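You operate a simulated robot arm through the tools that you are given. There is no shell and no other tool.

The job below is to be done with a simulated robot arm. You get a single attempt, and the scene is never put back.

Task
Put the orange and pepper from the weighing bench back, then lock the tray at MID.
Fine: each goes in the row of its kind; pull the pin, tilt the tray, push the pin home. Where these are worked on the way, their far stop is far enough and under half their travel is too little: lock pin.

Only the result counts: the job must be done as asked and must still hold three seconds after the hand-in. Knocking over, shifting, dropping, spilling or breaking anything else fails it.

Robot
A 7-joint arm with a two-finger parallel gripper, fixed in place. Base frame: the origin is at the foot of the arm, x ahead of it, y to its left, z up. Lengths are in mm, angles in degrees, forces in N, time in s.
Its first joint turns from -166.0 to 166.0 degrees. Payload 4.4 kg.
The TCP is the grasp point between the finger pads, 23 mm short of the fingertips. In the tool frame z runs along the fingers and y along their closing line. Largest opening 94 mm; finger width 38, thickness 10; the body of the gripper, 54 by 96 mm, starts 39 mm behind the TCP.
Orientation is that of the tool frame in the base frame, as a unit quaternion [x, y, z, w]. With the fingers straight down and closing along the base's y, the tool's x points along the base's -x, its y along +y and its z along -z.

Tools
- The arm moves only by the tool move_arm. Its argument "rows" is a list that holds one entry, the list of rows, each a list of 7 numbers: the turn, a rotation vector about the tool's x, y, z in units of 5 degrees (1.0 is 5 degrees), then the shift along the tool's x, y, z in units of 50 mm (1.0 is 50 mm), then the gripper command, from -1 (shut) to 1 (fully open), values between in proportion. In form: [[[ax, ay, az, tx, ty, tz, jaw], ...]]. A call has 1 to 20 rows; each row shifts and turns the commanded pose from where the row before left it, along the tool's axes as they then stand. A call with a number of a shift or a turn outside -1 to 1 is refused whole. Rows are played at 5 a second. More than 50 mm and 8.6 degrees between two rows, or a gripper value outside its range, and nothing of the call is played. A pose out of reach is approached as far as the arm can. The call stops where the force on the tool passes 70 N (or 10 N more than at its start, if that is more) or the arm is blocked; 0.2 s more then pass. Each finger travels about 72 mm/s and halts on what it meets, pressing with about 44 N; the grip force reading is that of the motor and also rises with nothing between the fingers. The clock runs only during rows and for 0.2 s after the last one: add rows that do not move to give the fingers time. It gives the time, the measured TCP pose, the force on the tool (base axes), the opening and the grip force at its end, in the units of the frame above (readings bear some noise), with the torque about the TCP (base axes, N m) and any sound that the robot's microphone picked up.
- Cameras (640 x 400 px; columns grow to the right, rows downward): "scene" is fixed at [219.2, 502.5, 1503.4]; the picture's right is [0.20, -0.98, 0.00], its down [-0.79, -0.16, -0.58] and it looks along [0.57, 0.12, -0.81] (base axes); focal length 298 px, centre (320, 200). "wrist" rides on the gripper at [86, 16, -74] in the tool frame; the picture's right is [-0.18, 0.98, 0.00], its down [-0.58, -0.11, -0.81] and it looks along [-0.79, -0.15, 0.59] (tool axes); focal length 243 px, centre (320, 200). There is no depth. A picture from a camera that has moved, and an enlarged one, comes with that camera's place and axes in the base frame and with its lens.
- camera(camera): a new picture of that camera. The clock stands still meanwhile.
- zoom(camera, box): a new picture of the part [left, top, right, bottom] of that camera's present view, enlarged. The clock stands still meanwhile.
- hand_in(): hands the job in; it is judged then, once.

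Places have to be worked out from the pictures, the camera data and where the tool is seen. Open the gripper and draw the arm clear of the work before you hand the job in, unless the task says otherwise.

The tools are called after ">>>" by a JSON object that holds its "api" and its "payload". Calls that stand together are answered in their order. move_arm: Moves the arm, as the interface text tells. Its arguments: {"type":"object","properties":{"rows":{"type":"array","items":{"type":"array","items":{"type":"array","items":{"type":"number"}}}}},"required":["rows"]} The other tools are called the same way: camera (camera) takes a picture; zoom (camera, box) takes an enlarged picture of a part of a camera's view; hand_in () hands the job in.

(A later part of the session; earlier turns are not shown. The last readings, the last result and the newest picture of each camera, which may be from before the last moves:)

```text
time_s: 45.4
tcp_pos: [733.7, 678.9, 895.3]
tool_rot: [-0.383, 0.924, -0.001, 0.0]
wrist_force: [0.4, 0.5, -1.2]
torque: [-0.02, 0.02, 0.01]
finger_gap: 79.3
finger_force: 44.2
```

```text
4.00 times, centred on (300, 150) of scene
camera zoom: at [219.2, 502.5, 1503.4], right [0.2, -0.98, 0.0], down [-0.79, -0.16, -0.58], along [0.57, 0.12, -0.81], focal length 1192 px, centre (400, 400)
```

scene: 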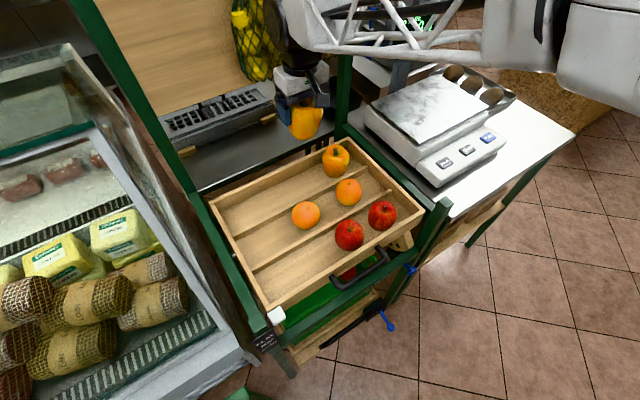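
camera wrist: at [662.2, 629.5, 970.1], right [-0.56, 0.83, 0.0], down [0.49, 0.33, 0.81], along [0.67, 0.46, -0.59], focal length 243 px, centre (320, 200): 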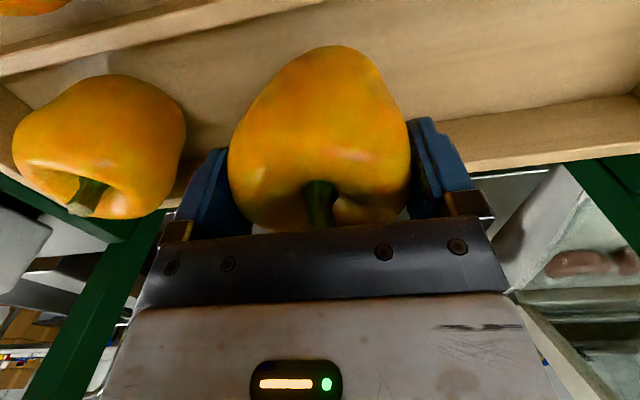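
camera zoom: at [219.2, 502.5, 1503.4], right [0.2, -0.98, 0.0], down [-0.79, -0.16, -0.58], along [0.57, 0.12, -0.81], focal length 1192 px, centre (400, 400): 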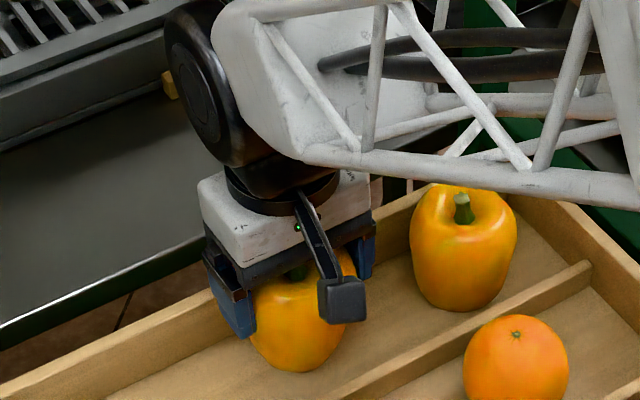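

The pepper is over the back row; the back wall's inner face computes to about 228 mm, so I shift 4 mm back and lower to just above the expected contact at z≈862.

>>> {"api": "move_arm", "payload": {"rows": [[[0, 0, 0, -0.08, 0, 0.3, -1], [0, 0, 0, 0, 0, 0.2, -1], [0, 0, 0, 0, 0, 0, -1]]]}}

>>> {"api": "move_arm", "payload": {"rows": [[[0, 0, 0, 0, 0, 0.06, -1], [0, 0, 0, 0, 0, 0, -1]]]}}

>>> {"api": "camera", "payload": {"camera": "wrist"}}

```text
time_s: 46.2
tcp_pos: [733.7, 680.3, 871.5]
tool_rot: [-0.382, 0.924, 0.0, 0.0]
wrist_force: [0.2, 0.9, -0.8]
torque: [-0.01, 0.0, -0.03]
finger_gap: 79.1
finger_force: 43.7
```

```text
time_s: 46.8
tcp_pos: [734.7, 682.3, 869.1]
tool_rot: [-0.382, 0.924, 0.0, 0.0]
wrist_force: [0.1, 0.4, -1.5]
torque: [-0.02, -0.03, -0.03]
finger_gap: 79.1
finger_force: 44.4
```

```text
taken
camera wrist: at [663.3, 632.9, 942.2], right [-0.56, 0.83, 0.0], down [0.49, 0.33, 0.81], along [0.67, 0.46, -0.59], focal length 243 px, centre (320, 200)
```

wrist: 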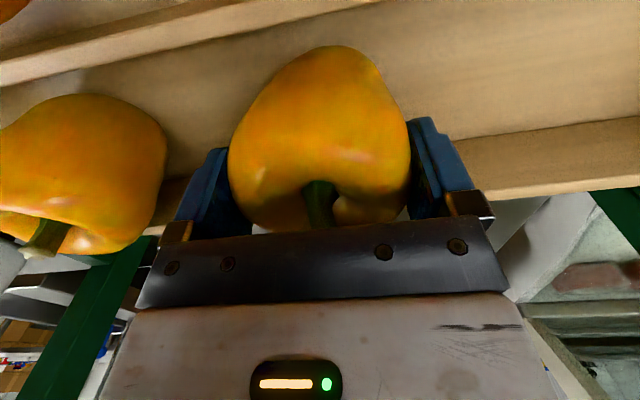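

No contact yet; continuing down in 2.5 mm steps.

>>> {"api": "move_arm", "payload": {"rows": [[[0, 0, 0, 0, 0, 0.05, -1], [0, 0, 0, 0, 0, 0, -1]]]}}

>>> {"api": "move_arm", "payload": {"rows": [[[0, 0, 0, 0, 0, 0.05, -1], [0, 0, 0, 0, 0, 0, -1]]]}}

```text
time_s: 47.4
tcp_pos: [735.7, 682.3, 866.1]
tool_rot: [-0.384, 0.924, -0.001, 0.001]
wrist_force: [0.3, 0.6, -1.6]
torque: [-0.02, 0.04, -0.02]
finger_gap: 79.4
finger_force: 43.6
```

```text
time_s: 48.0
tcp_pos: [735.4, 683.1, 862.5]
tool_rot: [-0.383, 0.924, 0.0, 0.0]
wrist_force: [0.2, 0.7, -0.4]
torque: [0.03, -0.01, 0.02]
finger_gap: 79.2
finger_force: 44.5
```

>>> {"api": "move_arm", "payload": {"rows": [[[0, 0, 0, 0, 0, 0.04, -1], [0, 0, 0, 0, 0, 0, -1]]]}}

```text
time_s: 48.6
tcp_pos: [735.3, 682.4, 861.8]
tool_rot: [-0.383, 0.924, 0.0, 0.0]
wrist_force: [-1.1, -0.5, 3.8]
torque: [-0.16, 0.0, -0.05]
finger_gap: 79.0
finger_force: 44.1
```

Contact just felt (about 5 N). I open the fingers gradually and check the pepper stands.

>>> {"api": "move_arm", "payload": {"rows": [[[0, 0, 0, 0, 0, 0.01, -1], [0, 0, 0, 0, 0, 0, 0.7], [0, 0, 0, 0, 0, 0, 0.8], [0, 0, 0, 0, 0, 0, 0.9], [0, 0, 0, 0, 0, 0, 1], [0, 0, 0, 0, 0, 0, 1]]]}}

>>> {"api": "camera", "payload": {"camera": "wrist"}}

```text
time_s: 50.0
tcp_pos: [734.6, 683.6, 860.1]
tool_rot: [-0.383, 0.924, 0.0, -0.001]
wrist_force: [1.4, -0.3, 0.2]
torque: [0.04, -0.01, 0.0]
finger_gap: 94.0
finger_force: 0.0
```

```text
taken
camera wrist: at [663.3, 633.6, 934.7], right [-0.56, 0.83, 0.0], down [0.49, 0.33, 0.81], along [0.67, 0.46, -0.59], focal length 243 px, centre (320, 200)
```

wrist: 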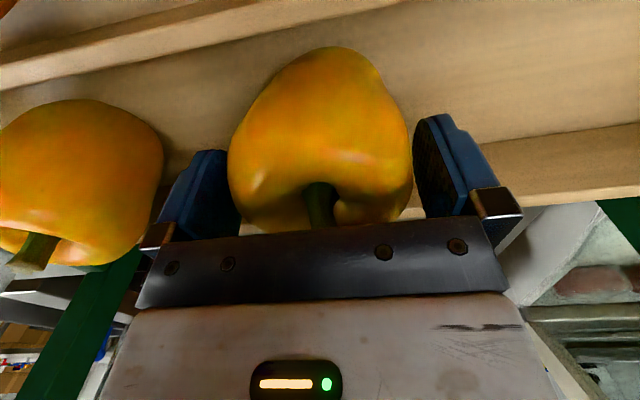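

The pepper stands free. I rise straight up slowly, then check.

>>> {"api": "move_arm", "payload": {"rows": [[[0, 0, 0, 0, 0, -0.3, 1], [0, 0, 0, 0, 0, -0.4, 1], [0, 0, 0, 0, 0, -0.8, 1], [0, 0, 0, 0, 0, -1, 1], [0, 0, 0, 0, 0, -1, 1], [0, 0, 0, 0, 0, -1, 1], [0, 0, 0, 0, 0, 0, 1]]]}}

>>> {"api": "camera", "payload": {"camera": "wrist"}}

>>> {"api": "camera", "payload": {"camera": "scene"}}

```text
time_s: 51.5
tcp_pos: [732.9, 681.6, 1068.9]
tool_rot: [-0.382, 0.924, -0.004, -0.01]
wrist_force: [-1.3, -1.4, -6.5]
torque: [-0.1, 0.17, -0.02]
finger_gap: 93.7
finger_force: 0.1
stopped in row 7: the force on the tool passed its limit at 80 N (the readings are from after the stop); the commanded pose is now the measured one
```

```text
taken
camera wrist: at [662.9, 633.2, 1145.5], right [-0.56, 0.83, 0.0], down [0.5, 0.35, 0.79], along [0.66, 0.45, -0.61], focal length 243 px, centre (320, 200)
```

wrist: 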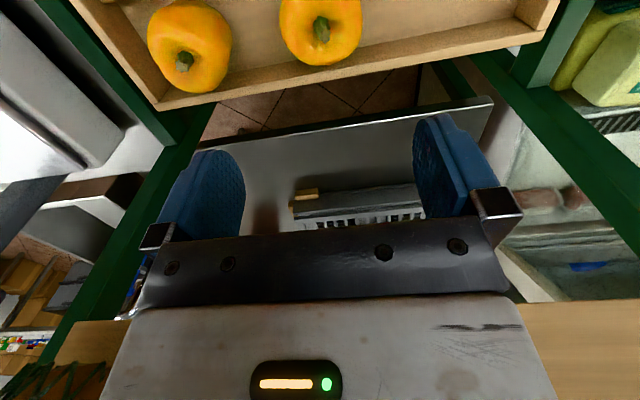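

```text
taken
```

scene: 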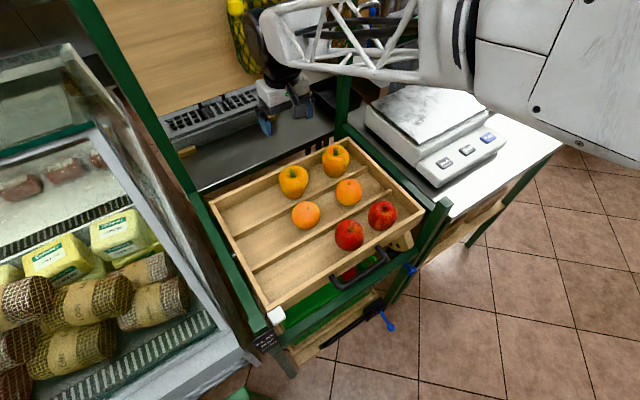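

The rise was stopped by contact near the top, probably a wrist joint against something hanging or framing at the back. I zoom in on that area before moving.

>>> {"api": "zoom", "payload": {"camera": "scene", "box": [200, 0, 360, 100]}}

>>> {"api": "zoom", "payload": {"camera": "scene", "box": [200, 130, 440, 280]}}

```text
4.00 times, centred on (280, 50) of scene
camera zoom: at [219.2, 502.5, 1503.4], right [0.2, -0.98, 0.0], down [-0.79, -0.16, -0.58], along [0.57, 0.12, -0.81], focal length 1192 px, centre (480, 800)
```

zoom: 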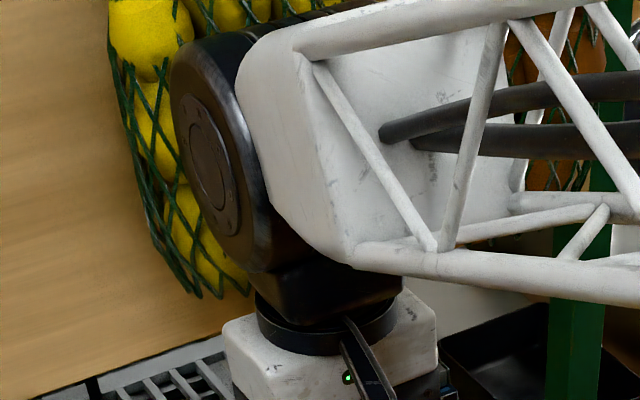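

```text
2.67 times, centred on (320, 205) of scene
camera zoom: at [219.2, 502.5, 1503.4], right [0.2, -0.98, 0.0], down [-0.79, -0.16, -0.58], along [0.57, 0.12, -0.81], focal length 795 px, centre (320, 187)
```

zoom: 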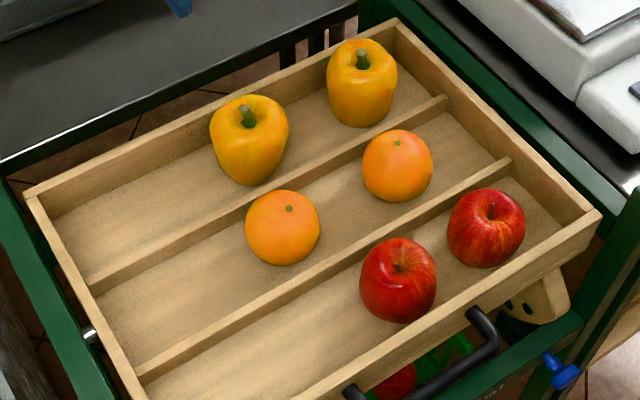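

The fruit is all in order. Something presses down on the tool slightly, so I retreat: down 30 mm, then away from the back panel towards the front.

>>> {"api": "move_arm", "payload": {"rows": [[[0, 0, 0, 0, 0, 0.3, 1], [0, 0, 0, 0, 0, 0.3, 1], [0, 0, 0, 0, 0, 0, 1]]]}}

>>> {"api": "zoom", "payload": {"camera": "scene", "box": [200, 0, 360, 100]}}

```text
time_s: 52.3
tcp_pos: [731.4, 681.4, 1040.6]
tool_rot: [-0.383, 0.924, -0.004, -0.009]
wrist_force: [0.1, 0.2, -0.5]
torque: [-0.02, -0.03, 0.03]
finger_gap: 94.1
finger_force: 0.1
```

```text
4.00 times, centred on (280, 50) of scene
camera zoom: at [219.2, 502.5, 1503.4], right [0.2, -0.98, 0.0], down [-0.79, -0.16, -0.58], along [0.57, 0.12, -0.81], focal length 1192 px, centre (480, 800)
```

zoom: 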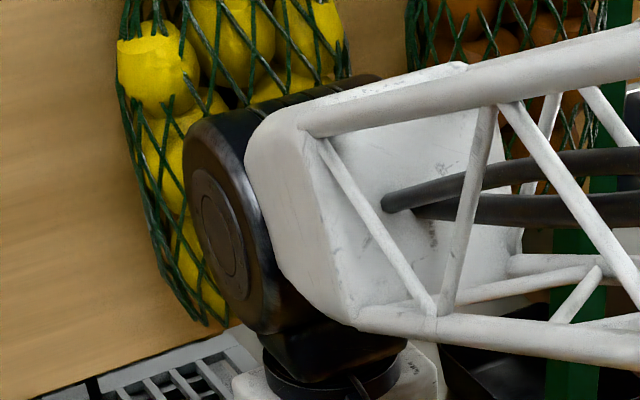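

The wrist joint had nudged the hanging lemon net, which has swung back down as I lowered. I now retreat forward, away from the nets, at this height.

>>> {"api": "move_arm", "payload": {"rows": [[[0, 0, 0, 0.5, 0, 0, 1], [0, 0, 0, 0.8, 0, 0, 1], [0, 0, 0, 1, 0, 0, 1], [0, 0, 0, 1, 0, 0, 1], [0, 0, 0, 1, 0, 0, 1], [0, 0, 0, 1, 0, 0, 1], [0, 0, 0, 1, 0, 0, 1], [0, 0, 0, 0, 0, 0, 1]]]}}

>>> {"api": "zoom", "payload": {"camera": "scene", "box": [200, 0, 360, 100]}}

>>> {"api": "camera", "payload": {"camera": "scene"}}

>>> {"api": "camera", "payload": {"camera": "wrist"}}

```text
time_s: 54.1
tcp_pos: [510.9, 458.2, 1048.1]
tool_rot: [-0.384, 0.923, -0.003, -0.008]
wrist_force: [0.0, 0.1, 0.4]
torque: [0.0, 0.0, -0.01]
finger_gap: 94.2
finger_force: 0.0
```

```text
4.00 times, centred on (280, 50) of scene
camera zoom: at [219.2, 502.5, 1503.4], right [0.2, -0.98, 0.0], down [-0.79, -0.16, -0.58], along [0.57, 0.12, -0.81], focal length 1192 px, centre (480, 800)
```

zoom: 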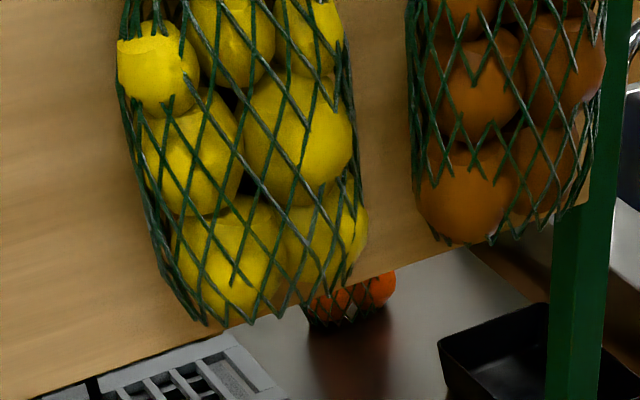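

```text
taken
```

scene: 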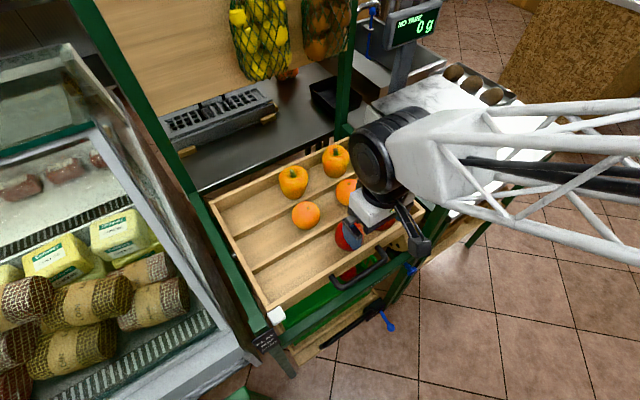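

```text
taken
camera wrist: at [441.0, 410.1, 1123.5], right [-0.56, 0.83, 0.0], down [0.5, 0.35, 0.79], along [0.66, 0.45, -0.61], focal length 243 px, centre (320, 200)
```

wrist: 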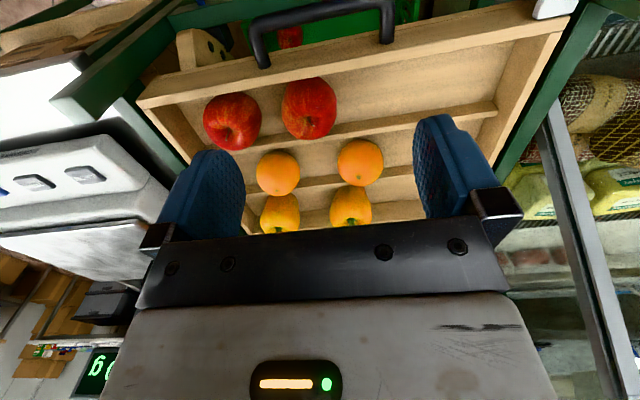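

Everything in the tray is right and the net hangs as at the start. Next I level the tool and move in front of the right end of the tray to examine the lock pin.

>>> {"api": "move_arm", "payload": {"rows": [[[0, -0.225, 0, 0, 0, 0, 1], [0, 0, 0, 0.874, -0.416, 0.192, 1], [0, 0, 0, 0.874, -0.416, 0.192, 1], [0, 0, 0, 0.874, -0.416, 0.192, 1], [0, 0, 0, 0.874, -0.416, 0.192, 1], [0, 0, 0, 0.874, -0.416, 0.192, 1], [0, 0, 0, 0, 0, 0, 1]]]}}

>>> {"api": "camera", "payload": {"camera": "wrist"}}

>>> {"api": "zoom", "payload": {"camera": "scene", "box": [320, 190, 480, 290]}}

>>> {"api": "zoom", "payload": {"camera": "scene", "box": [220, 280, 380, 380]}}

```text
time_s: 55.7
tcp_pos: [427.8, 229.2, 997.6]
tool_rot: [-0.382, 0.924, 0.0, 0.0]
wrist_force: [-0.2, -0.2, -0.4]
torque: [0.01, -0.02, 0.02]
finger_gap: 94.0
finger_force: 0.1
```

```text
taken
camera wrist: at [356.3, 179.5, 1071.8], right [-0.56, 0.83, 0.0], down [0.49, 0.33, 0.81], along [0.67, 0.46, -0.59], focal length 243 px, centre (320, 200)
```

wrist: 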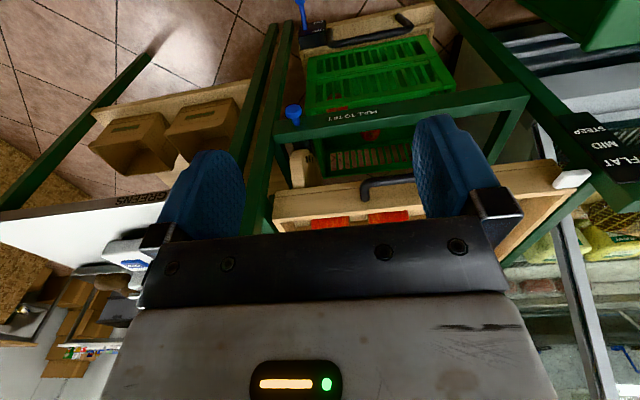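

```text
4.00 times, centred on (400, 240) of scene
camera zoom: at [219.2, 502.5, 1503.4], right [0.2, -0.98, 0.0], down [-0.79, -0.16, -0.58], along [0.57, 0.12, -0.81], focal length 1192 px, centre (0, 40)
```

zoom: 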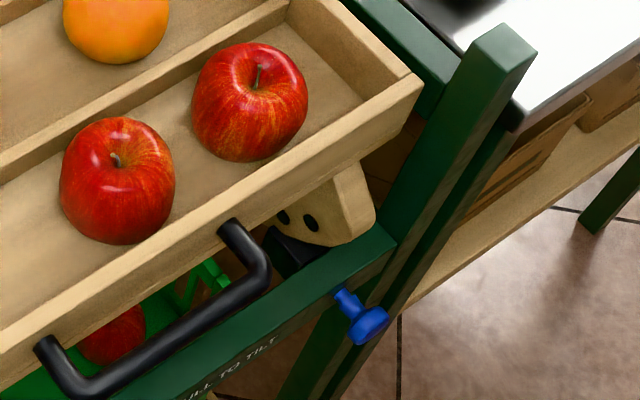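

```text
4.00 times, centred on (300, 330) of scene
camera zoom: at [219.2, 502.5, 1503.4], right [0.2, -0.98, 0.0], down [-0.79, -0.16, -0.58], along [0.57, 0.12, -0.81], focal length 1192 px, centre (400, -320)
```

zoom: 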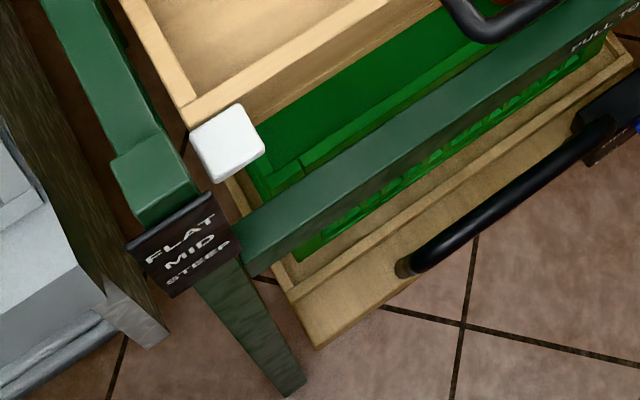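

The pin's knob triangulates to about (628, 299, 636), on the front bar, pulled straight out of its front; the lettering reads FLAT/MID/STEEP on the left post. I go down in front of it for a close look.

>>> {"api": "move_arm", "payload": {"rows": [[[0, 0, 0, -0.132, -0.212, 0.79, 1], [0, 0, 0, -0.132, -0.212, 0.79, 1], [0, 0, 0, -0.132, -0.212, 0.79, 1], [0, 0, 0, -0.132, -0.212, 0.79, 1], [0, 0, 0, -0.132, -0.212, 0.79, 1], [0, 0, 0, -0.132, -0.212, 0.79, 1], [0, 0, 0, 0, 0, 0, 1]]]}}

>>> {"api": "camera", "payload": {"camera": "wrist"}}

>>> {"api": "camera", "payload": {"camera": "scene"}}

```text
time_s: 57.3
tcp_pos: [502.2, 215.0, 761.1]
tool_rot: [-0.382, 0.924, 0.001, 0.0]
wrist_force: [-0.5, 0.0, 0.8]
torque: [-0.04, 0.02, -0.02]
finger_gap: 93.9
finger_force: 0.0
```

```text
taken
camera wrist: at [430.3, 165.0, 836.2], right [-0.56, 0.83, 0.0], down [0.49, 0.33, 0.81], along [0.67, 0.46, -0.59], focal length 243 px, centre (320, 200)
```

wrist: 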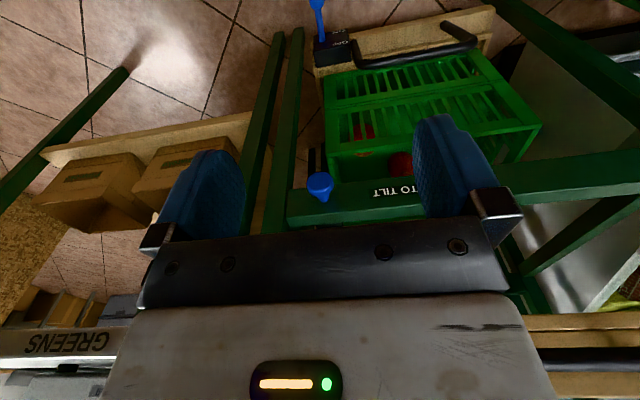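

```text
taken
```

scene: 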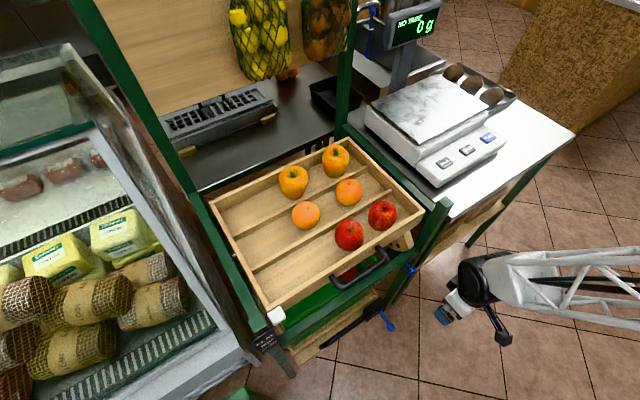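

The knob is straight ahead. I zoom in on it to see its shape and axis.

>>> {"api": "zoom", "payload": {"camera": "wrist", "box": [260, 130, 420, 230]}}

>>> {"api": "zoom", "payload": {"camera": "scene", "box": [380, 240, 444, 280]}}

```text
4.00 times, centred on (340, 180) of wrist
camera zoom: at [430.3, 165.0, 836.2], right [-0.56, 0.83, 0.0], down [0.49, 0.33, 0.81], along [0.67, 0.46, -0.59], focal length 970 px, centre (240, 280)
```

zoom: 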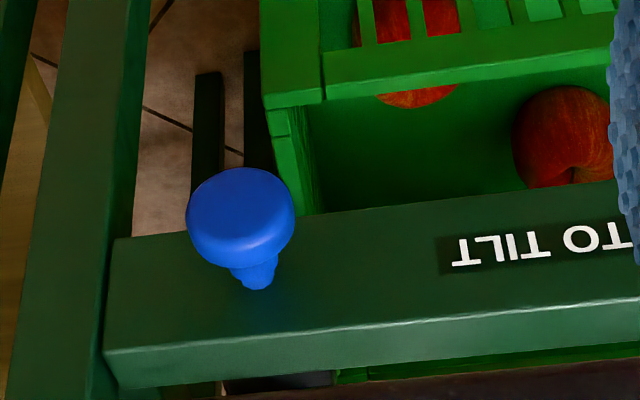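

```text
10.00 times, centred on (412, 260) of scene
camera zoom: at [219.2, 502.5, 1503.4], right [0.2, -0.98, 0.0], down [-0.79, -0.16, -0.58], along [0.57, 0.12, -0.81], focal length 2981 px, centre (-600, -400)
```

zoom: 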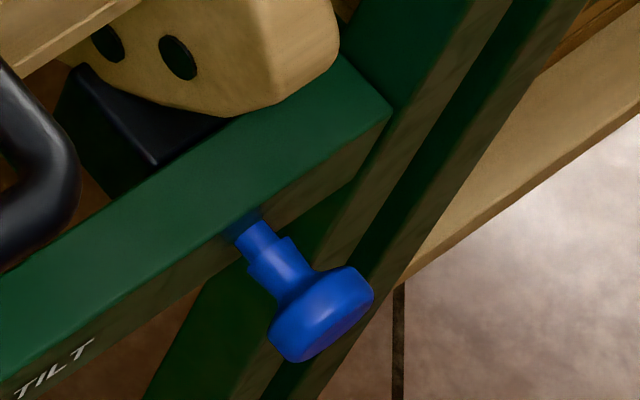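

The pin is a mushroom knob sticking straight out of the bar's front face. I tilt the tool to horizontal in place so that the fingers point at the knob along the pin's axis.

>>> {"api": "move_arm", "payload": {"rows": [[[0, -1, 0, 0, 0, 0, 1], [0, -1, 0, 0, 0, 0, 1], [0, -1, 0, 0, 0, 0, 1], [0, -1, 0, 0, 0, 0, 1], [0, -1, 0, 0, 0, 0, 1], [0, -1, 0, 0, 0, 0, 1], [0, -1, 0, 0, 0, 0, 1], [0, -1, 0, 0, 0, 0, 1], [0, -1, 0, 0, 0, 0, 1], [0, -1, 0, 0, 0, 0, 1], [0, -1, 0, 0, 0, 0, 1], [0, -1, 0, 0, 0, 0, 1], [0, -1, 0, 0, 0, 0, 1], [0, -1, 0, 0, 0, 0, 1], [0, -1, 0, 0, 0, 0, 1], [0, 0, 0, 0, 0, 0, 1]]]}}

>>> {"api": "camera", "payload": {"camera": "wrist"}}

>>> {"api": "camera", "payload": {"camera": "scene"}}

```text
time_s: 60.7
tcp_pos: [501.6, 214.1, 763.1]
tool_rot: [-0.303, 0.734, 0.232, 0.562]
wrist_force: [-0.5, -1.1, -0.3]
torque: [0.0, -0.01, -0.02]
finger_gap: 93.8
finger_force: 0.0
```

```text
taken
camera wrist: at [424.9, 158.9, 697.4], right [-0.66, 0.73, 0.18], down [-0.37, -0.52, 0.77], along [0.65, 0.44, 0.61], focal length 243 px, centre (320, 200)
```

wrist: 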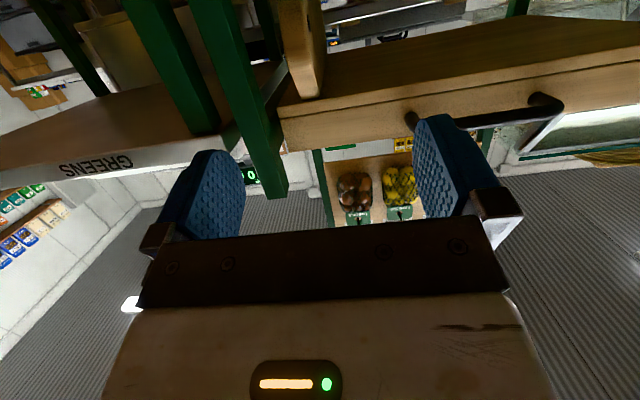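

```text
taken
```

scene: 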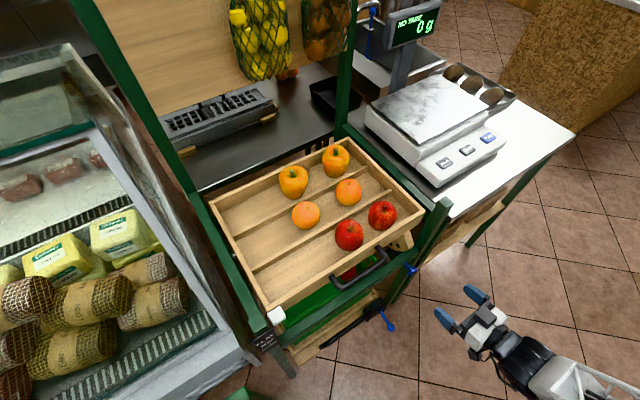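

The arm folds well into this posture. I finish the tilt to horizontal and lower to knob height, shifting about 30 mm right, so the knob appears ahead of the fingers.

>>> {"api": "move_arm", "payload": {"rows": [[[0, -1, 0, 0, 0, 0, 1], [0, -1, 0, 0, 0, 0, 1], [0, -1, 0, 0, 0, 0, 1], [0, 0, 0, 0.8, -0.2, 0, 1], [0, 0, 0, 0.8, -0.2, 0, 1], [0, 0, 0, 0.8, -0.2, 0, 1], [0, 0, 0, 0.2, 0, 0, 1], [0, 0, 0, 0, 0, 0, 1]]]}}

>>> {"api": "camera", "payload": {"camera": "wrist"}}

>>> {"api": "camera", "payload": {"camera": "scene"}}

```text
time_s: 62.5
tcp_pos: [546.4, 183.8, 665.0]
tool_rot: [-0.268, 0.656, 0.278, 0.649]
wrist_force: [0.0, 1.0, 0.9]
torque: [0.0, -0.01, 0.02]
finger_gap: 94.1
finger_force: 0.0
out of reach, approached as far as the arm can: row 5, 6, 7
```

```text
taken
camera wrist: at [482.0, 143.2, 577.8], right [-0.7, 0.69, 0.2], down [-0.48, -0.65, 0.58], along [0.53, 0.31, 0.79], focal length 243 px, centre (320, 200)
```

wrist: 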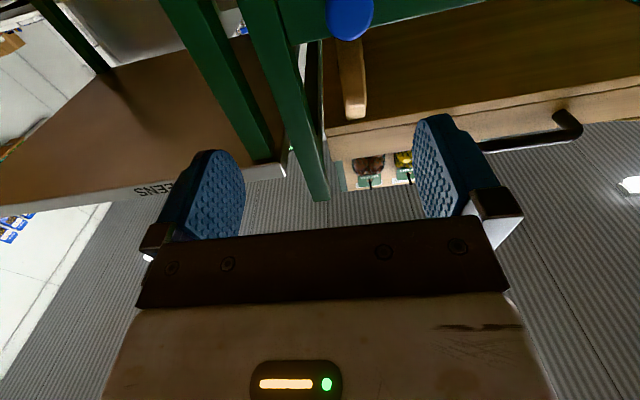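

```text
taken
```

scene: 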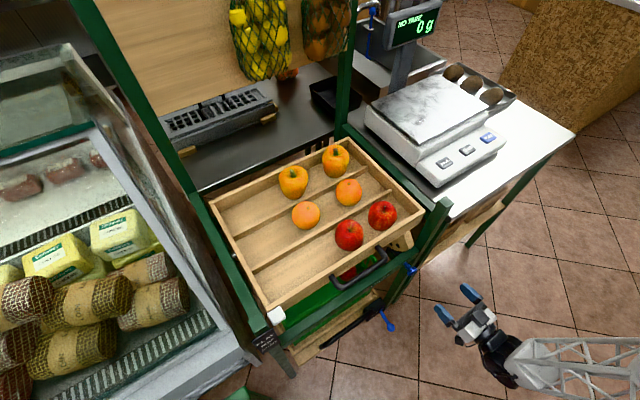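

Out of reach that low with a fully horizontal tool. I go back up along the same way and reduce the tilt to about 55° from vertical, which should keep the wrist higher.

>>> {"api": "move_arm", "payload": {"rows": [[[0, 0, 0, -0.2, 0, 0, 1], [0, 0, 0, -0.8, 0.2, 0, 1], [0, 0, 0, -0.8, 0.2, 0, 1], [0, 0, 0, -0.8, 0.2, 0, 1], [0, 1, 0, 0, 0, 0, 1], [0, 1, 0, 0, 0, 0, 1], [0, 1, 0, 0, 0, 0, 1], [0, 1, 0, 0, 0, 0, 1], [0, 1, 0, 0, 0, 0, 1], [0, 1, 0, 0, 0, 0, 1], [0, 1, 0, 0, 0, 0, 1], [0, 0, 0, 0, 0, 0, 1], [0, 0, 0, 0, 0, 0, 1]]]}}

>>> {"api": "camera", "payload": {"camera": "wrist"}}

```text
time_s: 65.3
tcp_pos: [525.0, 206.1, 793.4]
tool_rot: [-0.338, 0.82, 0.176, 0.427]
wrist_force: [-0.4, -0.5, -0.1]
torque: [-0.01, -0.02, -0.03]
finger_gap: 94.1
finger_force: 0.1
```

```text
taken
camera wrist: at [436.6, 139.7, 764.9], right [-0.62, 0.77, 0.15], down [-0.15, -0.31, 0.94], along [0.77, 0.56, 0.31], focal length 243 px, centre (320, 200)
```

wrist: 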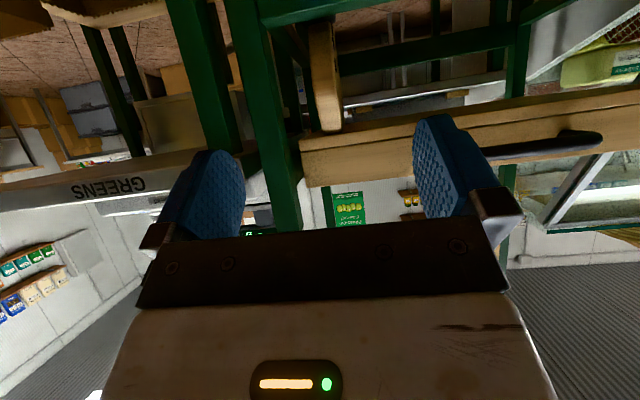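

Now the tool is tilted 55° and the pose is well defined again: e2≈-317 (distance from tray's divider line), knob at about -179, z 637. I approach to about 60 mm in front of the knob.

>>> {"api": "move_arm", "payload": {"rows": [[[0, 0, 0, 0.405, -0.025, 0.755, 1], [0, 0, 0, 0.405, -0.025, 0.755, 1], [0, 0, 0, 0.405, -0.025, 0.755, 1], [0, 0, 0, 0.405, -0.025, 0.755, 1], [0, 0, 0, 0, 0, 0, 1]]]}}

>>> {"api": "camera", "payload": {"camera": "wrist"}}

>>> {"api": "camera", "payload": {"camera": "scene"}}

```text
time_s: 66.5
tcp_pos: [582.5, 259.5, 640.0]
tool_rot: [-0.338, 0.82, 0.175, 0.427]
wrist_force: [0.6, 0.2, 0.0]
torque: [0.01, 0.03, -0.04]
finger_gap: 94.0
finger_force: 0.0
```

```text
taken
camera wrist: at [493.8, 192.1, 611.1], right [-0.62, 0.77, 0.15], down [-0.15, -0.31, 0.94], along [0.77, 0.56, 0.31], focal length 243 px, centre (320, 200)
```

wrist: 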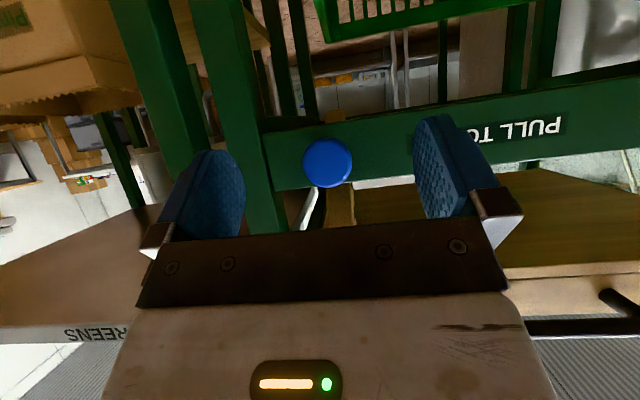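

```text
taken
```

scene: 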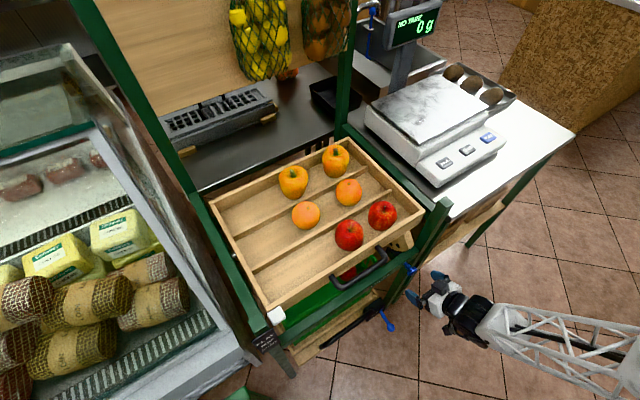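

The knob is dead ahead at about (627, 300, 640). I narrow the opening to ~60 mm and advance 45 mm along the pin's axis.

>>> {"api": "move_arm", "payload": {"rows": [[[0, 0, 0, 0, -0.05, 0, 0.28], [0, 0, 0, 0, 0, 0, 0.28], [0, 0, 0, -0.172, 0, 0.246, 0.28], [0, 0, 0, -0.172, 0, 0.246, 0.28], [0, 0, 0, -0.172, 0, 0.246, 0.28], [0, 0, 0, 0, 0, 0, 0.28]]]}}

>>> {"api": "camera", "payload": {"camera": "wrist"}}

>>> {"api": "zoom", "payload": {"camera": "scene", "box": [370, 235, 466, 295]}}

```text
time_s: 67.9
tcp_pos: [616.8, 287.3, 640.4]
tool_rot: [-0.34, 0.819, 0.177, 0.427]
wrist_force: [-0.4, 0.9, 0.2]
torque: [0.01, 0.02, 0.0]
finger_gap: 60.3
finger_force: 0.1
```

```text
taken
camera wrist: at [528.4, 221.1, 612.0], right [-0.62, 0.77, 0.15], down [-0.15, -0.31, 0.94], along [0.77, 0.56, 0.31], focal length 243 px, centre (320, 200)
```

wrist: 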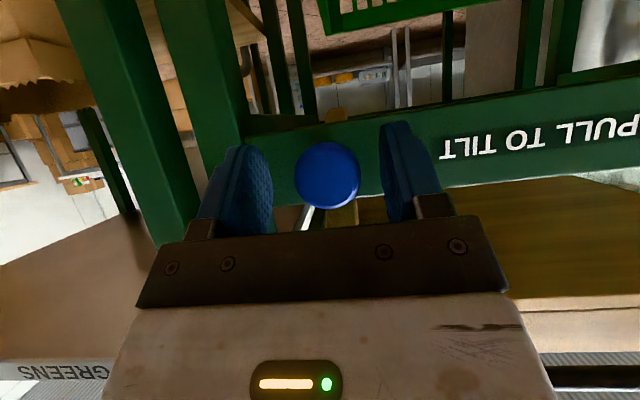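

```text
6.67 times, centred on (418, 265) of scene
camera zoom: at [219.2, 502.5, 1503.4], right [0.2, -0.98, 0.0], down [-0.79, -0.16, -0.58], along [0.57, 0.12, -0.81], focal length 1988 px, centre (-333, -233)
```

zoom: 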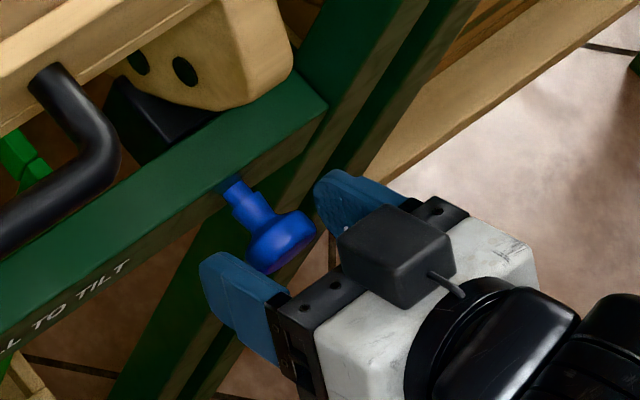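

The knob is centred between the fingers, about 16 mm ahead of the TCP. I advance 15 mm and close.

>>> {"api": "move_arm", "payload": {"rows": [[[0, 0, 0, -0.086, 0.01, 0.123, 0.28], [0, 0, 0, -0.086, 0.01, 0.123, 0.28], [0, 0, 0, 0, 0, 0, 0.28], [0, 0, 0, 0, 0, 0, -0.2], [0, 0, 0, 0, 0, 0, -0.5], [0, 0, 0, 0, 0, 0, -1], [0, 0, 0, 0, 0, 0, -1]]]}}

>>> {"api": "camera", "payload": {"camera": "wrist"}}

>>> {"api": "zoom", "payload": {"camera": "scene", "box": [370, 235, 466, 295]}}

```text
time_s: 68.5
tcp_pos: [625.8, 296.0, 641.6]
tool_rot: [-0.339, 0.82, 0.176, 0.427]
wrist_force: [-30.1, -21.8, 31.0]
torque: [1.04, -0.42, 0.79]
finger_gap: 60.2
finger_force: 0.0
stopped in row 3: the force on the tool passed its limit at 98 N (the readings are from after the stop); the commanded pose is now the measured one
```

```text
taken
camera wrist: at [537.3, 230.0, 613.2], right [-0.62, 0.77, 0.15], down [-0.15, -0.31, 0.94], along [0.77, 0.56, 0.31], focal length 243 px, centre (320, 200)
```

wrist: 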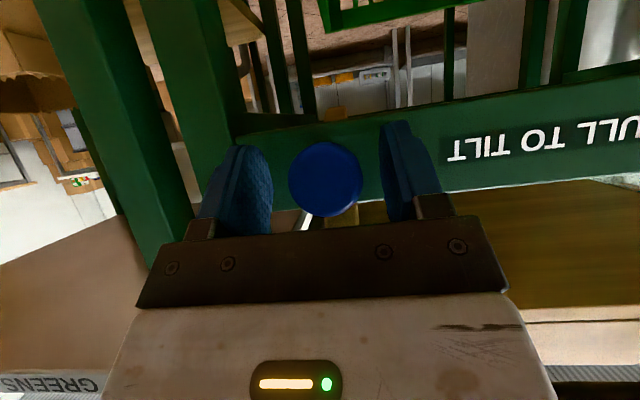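

```text
6.67 times, centred on (418, 265) of scene
camera zoom: at [219.2, 502.5, 1503.4], right [0.2, -0.98, 0.0], down [-0.79, -0.16, -0.58], along [0.57, 0.12, -0.81], focal length 1988 px, centre (-333, -233)
```

zoom: 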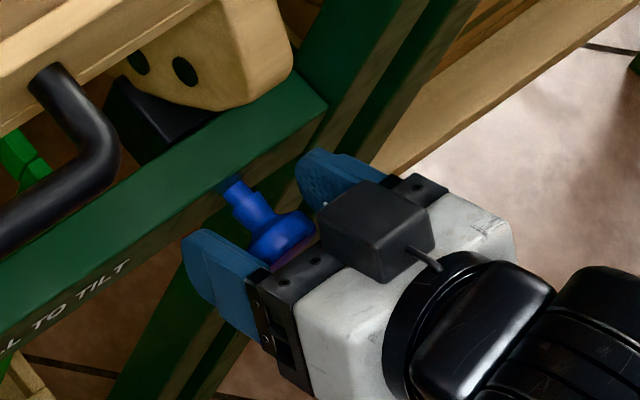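

The torque reading matches the fingertips' leading edge touching the bar's face about 30 mm ahead of the TCP. I back off 6 mm, which still leaves the knob's head within the pads, and close.

>>> {"api": "move_arm", "payload": {"rows": [[[0, 0, 0, 0.069, 0, -0.098, 0.28], [0, 0, 0, 0, 0, 0, 0.28], [0, 0, 0, 0, 0, 0, 0], [0, 0, 0, 0, 0, 0, -0.3], [0, 0, 0, 0, 0, 0, -0.6], [0, 0, 0, 0, 0, 0, -1], [0, 0, 0, 0, 0, 0, -1]]]}}

>>> {"api": "camera", "payload": {"camera": "wrist"}}

>>> {"api": "zoom", "payload": {"camera": "scene", "box": [370, 235, 466, 295]}}

```text
time_s: 70.0
tcp_pos: [619.7, 293.4, 641.7]
tool_rot: [-0.341, 0.819, 0.177, 0.426]
wrist_force: [-16.7, 15.1, 7.7]
torque: [0.21, -0.05, 0.24]
finger_gap: 32.7
finger_force: 44.8
stopped in row 7: the force on the tool passed its limit at 74 N (the readings are from after the stop); the commanded pose is now the measured one
```

```text
taken
camera wrist: at [531.4, 227.3, 612.8], right [-0.62, 0.77, 0.15], down [-0.15, -0.31, 0.94], along [0.77, 0.56, 0.31], focal length 243 px, centre (320, 200)
```

wrist: 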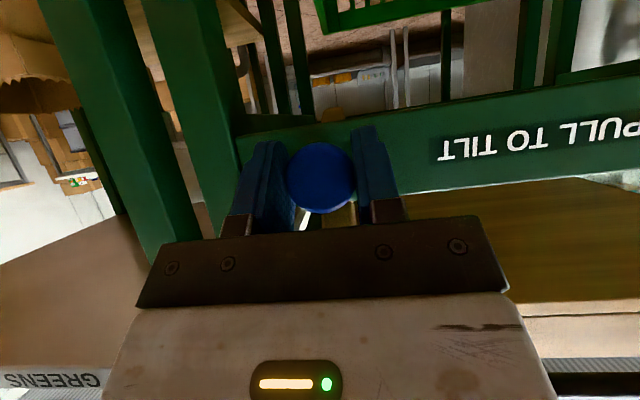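

```text
6.67 times, centred on (418, 265) of scene
camera zoom: at [219.2, 502.5, 1503.4], right [0.2, -0.98, 0.0], down [-0.79, -0.16, -0.58], along [0.57, 0.12, -0.81], focal length 1988 px, centre (-333, -233)
```

zoom: 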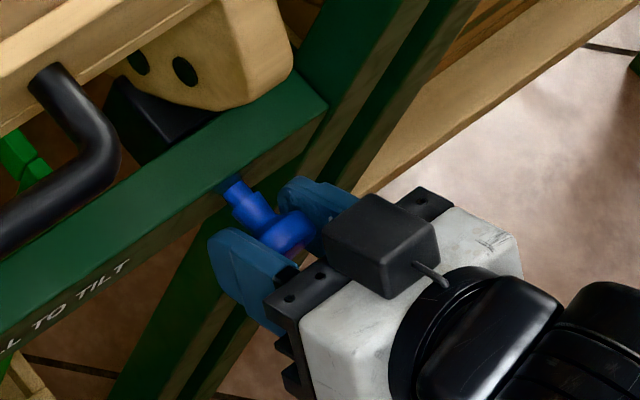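

The head is gripped (32.7 mm). I relieve the sideways load by 2 mm and start pulling straight out in small steps.

>>> {"api": "move_arm", "payload": {"rows": [[[0, 0, 0, 0, 0.04, 0, -1], [0, 0, 0, 0.057, 0, -0.082, -1], [0, 0, 0, 0.057, 0, -0.082, -1], [0, 0, 0, 0, 0, 0, -1]]]}}

>>> {"api": "zoom", "payload": {"camera": "scene", "box": [370, 235, 466, 295]}}

```text
time_s: 71.0
tcp_pos: [612.5, 286.3, 641.9]
tool_rot: [-0.34, 0.82, 0.177, 0.426]
wrist_force: [25.5, -26.3, -13.6]
torque: [-0.05, 0.11, -0.27]
finger_gap: 32.6
finger_force: 44.9
```

```text
6.67 times, centred on (418, 265) of scene
camera zoom: at [219.2, 502.5, 1503.4], right [0.2, -0.98, 0.0], down [-0.79, -0.16, -0.58], along [0.57, 0.12, -0.81], focal length 1988 px, centre (-333, -233)
```

zoom: 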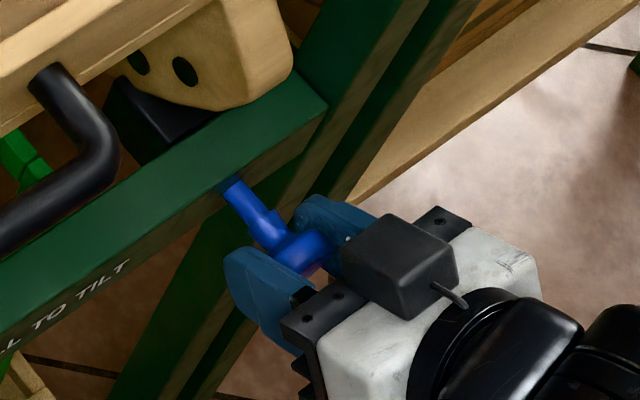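

The pin is sliding out (10 mm so far). I undo 1 mm of the side shift and continue pulling.

>>> {"api": "move_arm", "payload": {"rows": [[[0, 0, 0, 0.01, -0.025, 0.007, -1], [0, 0, 0, 0.057, 0, -0.082, -1], [0, 0, 0, 0.057, 0, -0.082, -1], [0, 0, 0, 0, 0, 0, -1]]]}}

>>> {"api": "zoom", "payload": {"camera": "scene", "box": [370, 235, 466, 295]}}

```text
time_s: 72.0
tcp_pos: [605.6, 278.9, 641.3]
tool_rot: [-0.341, 0.819, 0.178, 0.426]
wrist_force: [4.6, -4.2, 8.8]
torque: [-0.09, 0.02, -0.05]
finger_gap: 32.8
finger_force: 44.3
```

```text
6.67 times, centred on (418, 265) of scene
camera zoom: at [219.2, 502.5, 1503.4], right [0.2, -0.98, 0.0], down [-0.79, -0.16, -0.58], along [0.57, 0.12, -0.81], focal length 1988 px, centre (-333, -233)
```

zoom: 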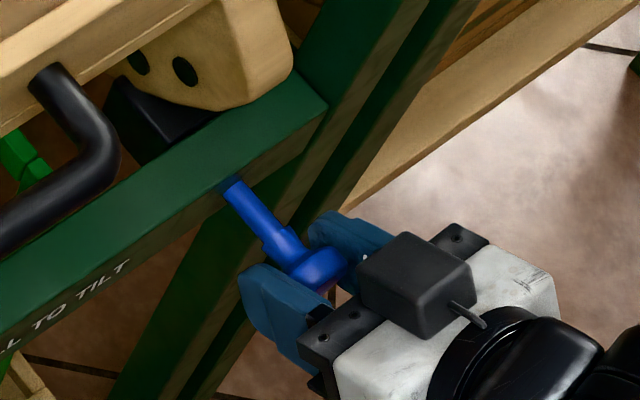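

20 mm out with little resistance and the tray steady. I keep pulling until the stop is felt.

>>> {"api": "move_arm", "payload": {"rows": [[[0, 0, 0, 0.057, 0, -0.082, -1], [0, 0, 0, 0.057, 0, -0.082, -1], [0, 0, 0, 0, 0, 0, -1]]]}}

>>> {"api": "zoom", "payload": {"camera": "scene", "box": [370, 235, 466, 295]}}

```text
time_s: 72.8
tcp_pos: [599.1, 272.5, 642.4]
tool_rot: [-0.341, 0.82, 0.177, 0.425]
wrist_force: [-2.7, 7.9, 10.0]
torque: [0.06, -0.06, 0.08]
finger_gap: 32.8
finger_force: 44.7
```

```text
6.67 times, centred on (418, 265) of scene
camera zoom: at [219.2, 502.5, 1503.4], right [0.2, -0.98, 0.0], down [-0.79, -0.16, -0.58], along [0.57, 0.12, -0.81], focal length 1988 px, centre (-333, -233)
```

zoom: 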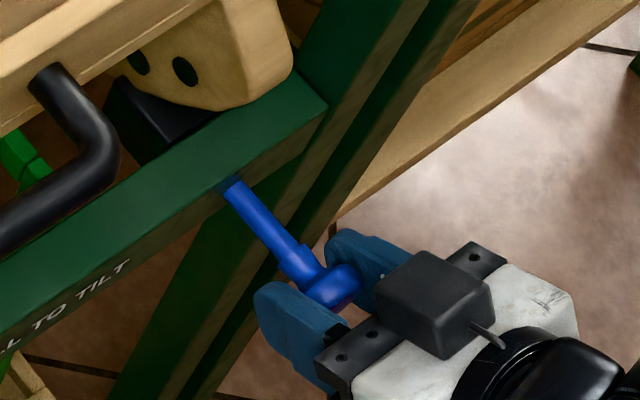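

>>> {"api": "move_arm", "payload": {"rows": [[[0, 0, 0, 0.057, 0, -0.082, -1], [0, 0, 0, 0.057, 0, -0.082, -1], [0, 0, 0, 0, 0, 0, -1]]]}}

>>> {"api": "zoom", "payload": {"camera": "scene", "box": [370, 235, 466, 295]}}

```text
time_s: 73.6
tcp_pos: [592.3, 267.3, 641.9]
tool_rot: [-0.34, 0.819, 0.178, 0.427]
wrist_force: [17.6, 43.0, 7.2]
torque: [0.24, -0.11, 0.11]
finger_gap: 32.4
finger_force: 45.6
```

```text
6.67 times, centred on (418, 265) of scene
camera zoom: at [219.2, 502.5, 1503.4], right [0.2, -0.98, 0.0], down [-0.79, -0.16, -0.58], along [0.57, 0.12, -0.81], focal length 1988 px, centre (-333, -233)
```

zoom: 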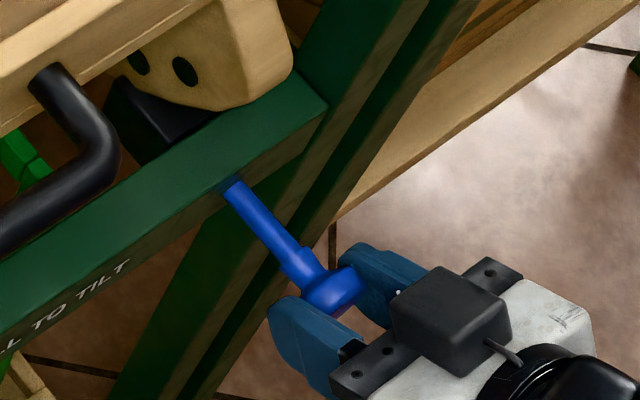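

The pin has met its far stop (about 30 mm of travel; the head slid a little in the pads). I release it and back off to see whether it stays out.

>>> {"api": "move_arm", "payload": {"rows": [[[0, 0, 0, -0.02, 0, 0.03, -1], [0, 0, 0, 0, 0, 0, -0.2], [0, 0, 0, 0, 0, 0, 0.2], [0, 0, 0, 0, 0, 0, 0.5], [0, 0, 0, 0, 0, 0, 0.5], [0, 0, 0, 0.4, 0, -0.57, 0.5], [0, 0, 0, 0.4, 0, -0.57, 0.5], [0, 0, 0, 0, 0, 0, 0.5]]]}}

>>> {"api": "zoom", "payload": {"camera": "scene", "box": [330, 190, 490, 290]}}

>>> {"api": "camera", "payload": {"camera": "wrist"}}

>>> {"api": "camera", "payload": {"camera": "scene"}}

```text
time_s: 75.4
tcp_pos: [543.4, 217.9, 639.9]
tool_rot: [-0.341, 0.819, 0.178, 0.425]
wrist_force: [0.0, 0.2, 0.6]
torque: [0.02, -0.02, 0.01]
finger_gap: 70.5
finger_force: 0.0
```

```text
4.00 times, centred on (410, 240) of scene
camera zoom: at [219.2, 502.5, 1503.4], right [0.2, -0.98, 0.0], down [-0.79, -0.16, -0.58], along [0.57, 0.12, -0.81], focal length 1192 px, centre (-40, 40)
```

zoom: 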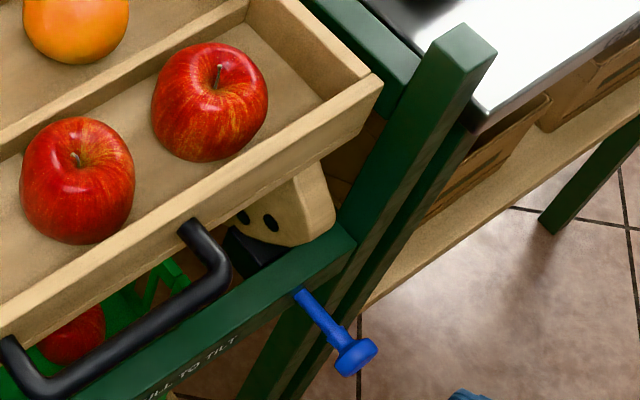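

```text
taken
camera wrist: at [454.4, 150.8, 611.5], right [-0.62, 0.77, 0.15], down [-0.15, -0.31, 0.94], along [0.77, 0.56, 0.31], focal length 243 px, centre (320, 200)
```

wrist: 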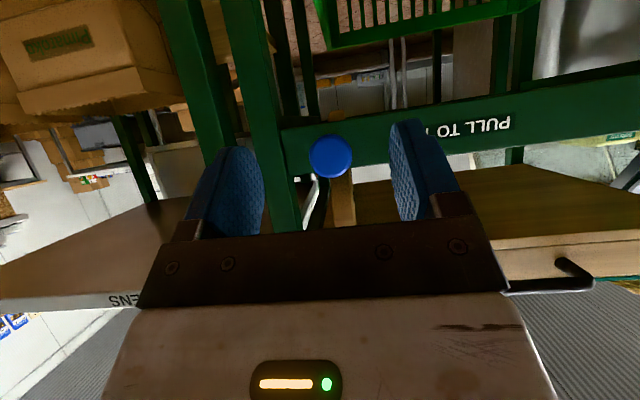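

```text
taken
```

scene: 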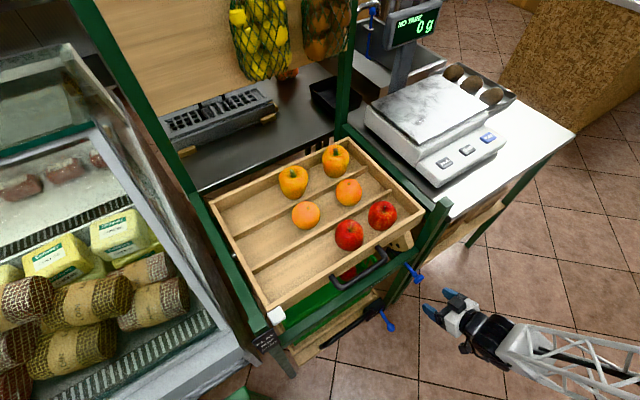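

The pin stays out and the tray is still flat. Before tilting, I zoom in on the index plate to understand how the tray moves.

>>> {"api": "zoom", "payload": {"camera": "wrist", "box": [270, 110, 430, 235]}}

>>> {"api": "zoom", "payload": {"camera": "scene", "box": [370, 215, 434, 255]}}

>>> {"api": "zoom", "payload": {"camera": "scene", "box": [230, 290, 310, 350]}}

```text
3.20 times, centred on (350, 172) of wrist
camera zoom: at [454.4, 150.8, 611.5], right [-0.62, 0.77, 0.15], down [-0.15, -0.31, 0.94], along [0.77, 0.56, 0.31], focal length 776 px, centre (224, 288)
```

zoom: 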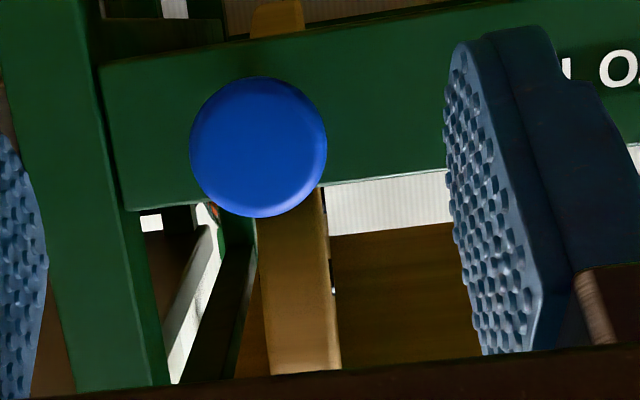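

```text
10.00 times, centred on (402, 235) of scene
camera zoom: at [219.2, 502.5, 1503.4], right [0.2, -0.98, 0.0], down [-0.79, -0.16, -0.58], along [0.57, 0.12, -0.81], focal length 2981 px, centre (-500, -150)
```

zoom: 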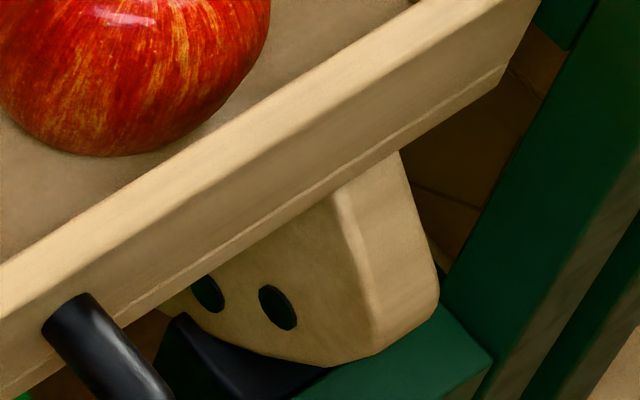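

```text
6.67 times, centred on (270, 320) of scene
camera zoom: at [219.2, 502.5, 1503.4], right [0.2, -0.98, 0.0], down [-0.79, -0.16, -0.58], along [0.57, 0.12, -0.81], focal length 1988 px, centre (653, -600)
```

zoom: 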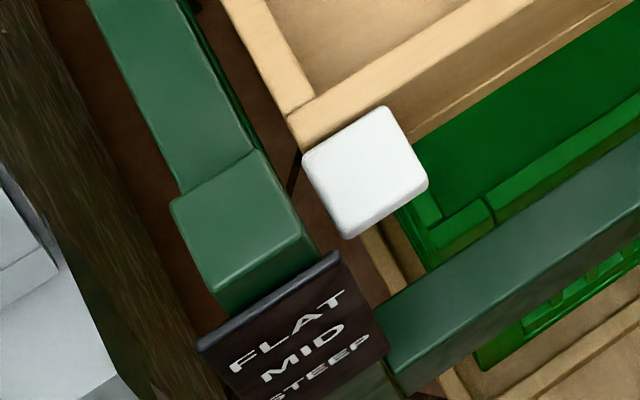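

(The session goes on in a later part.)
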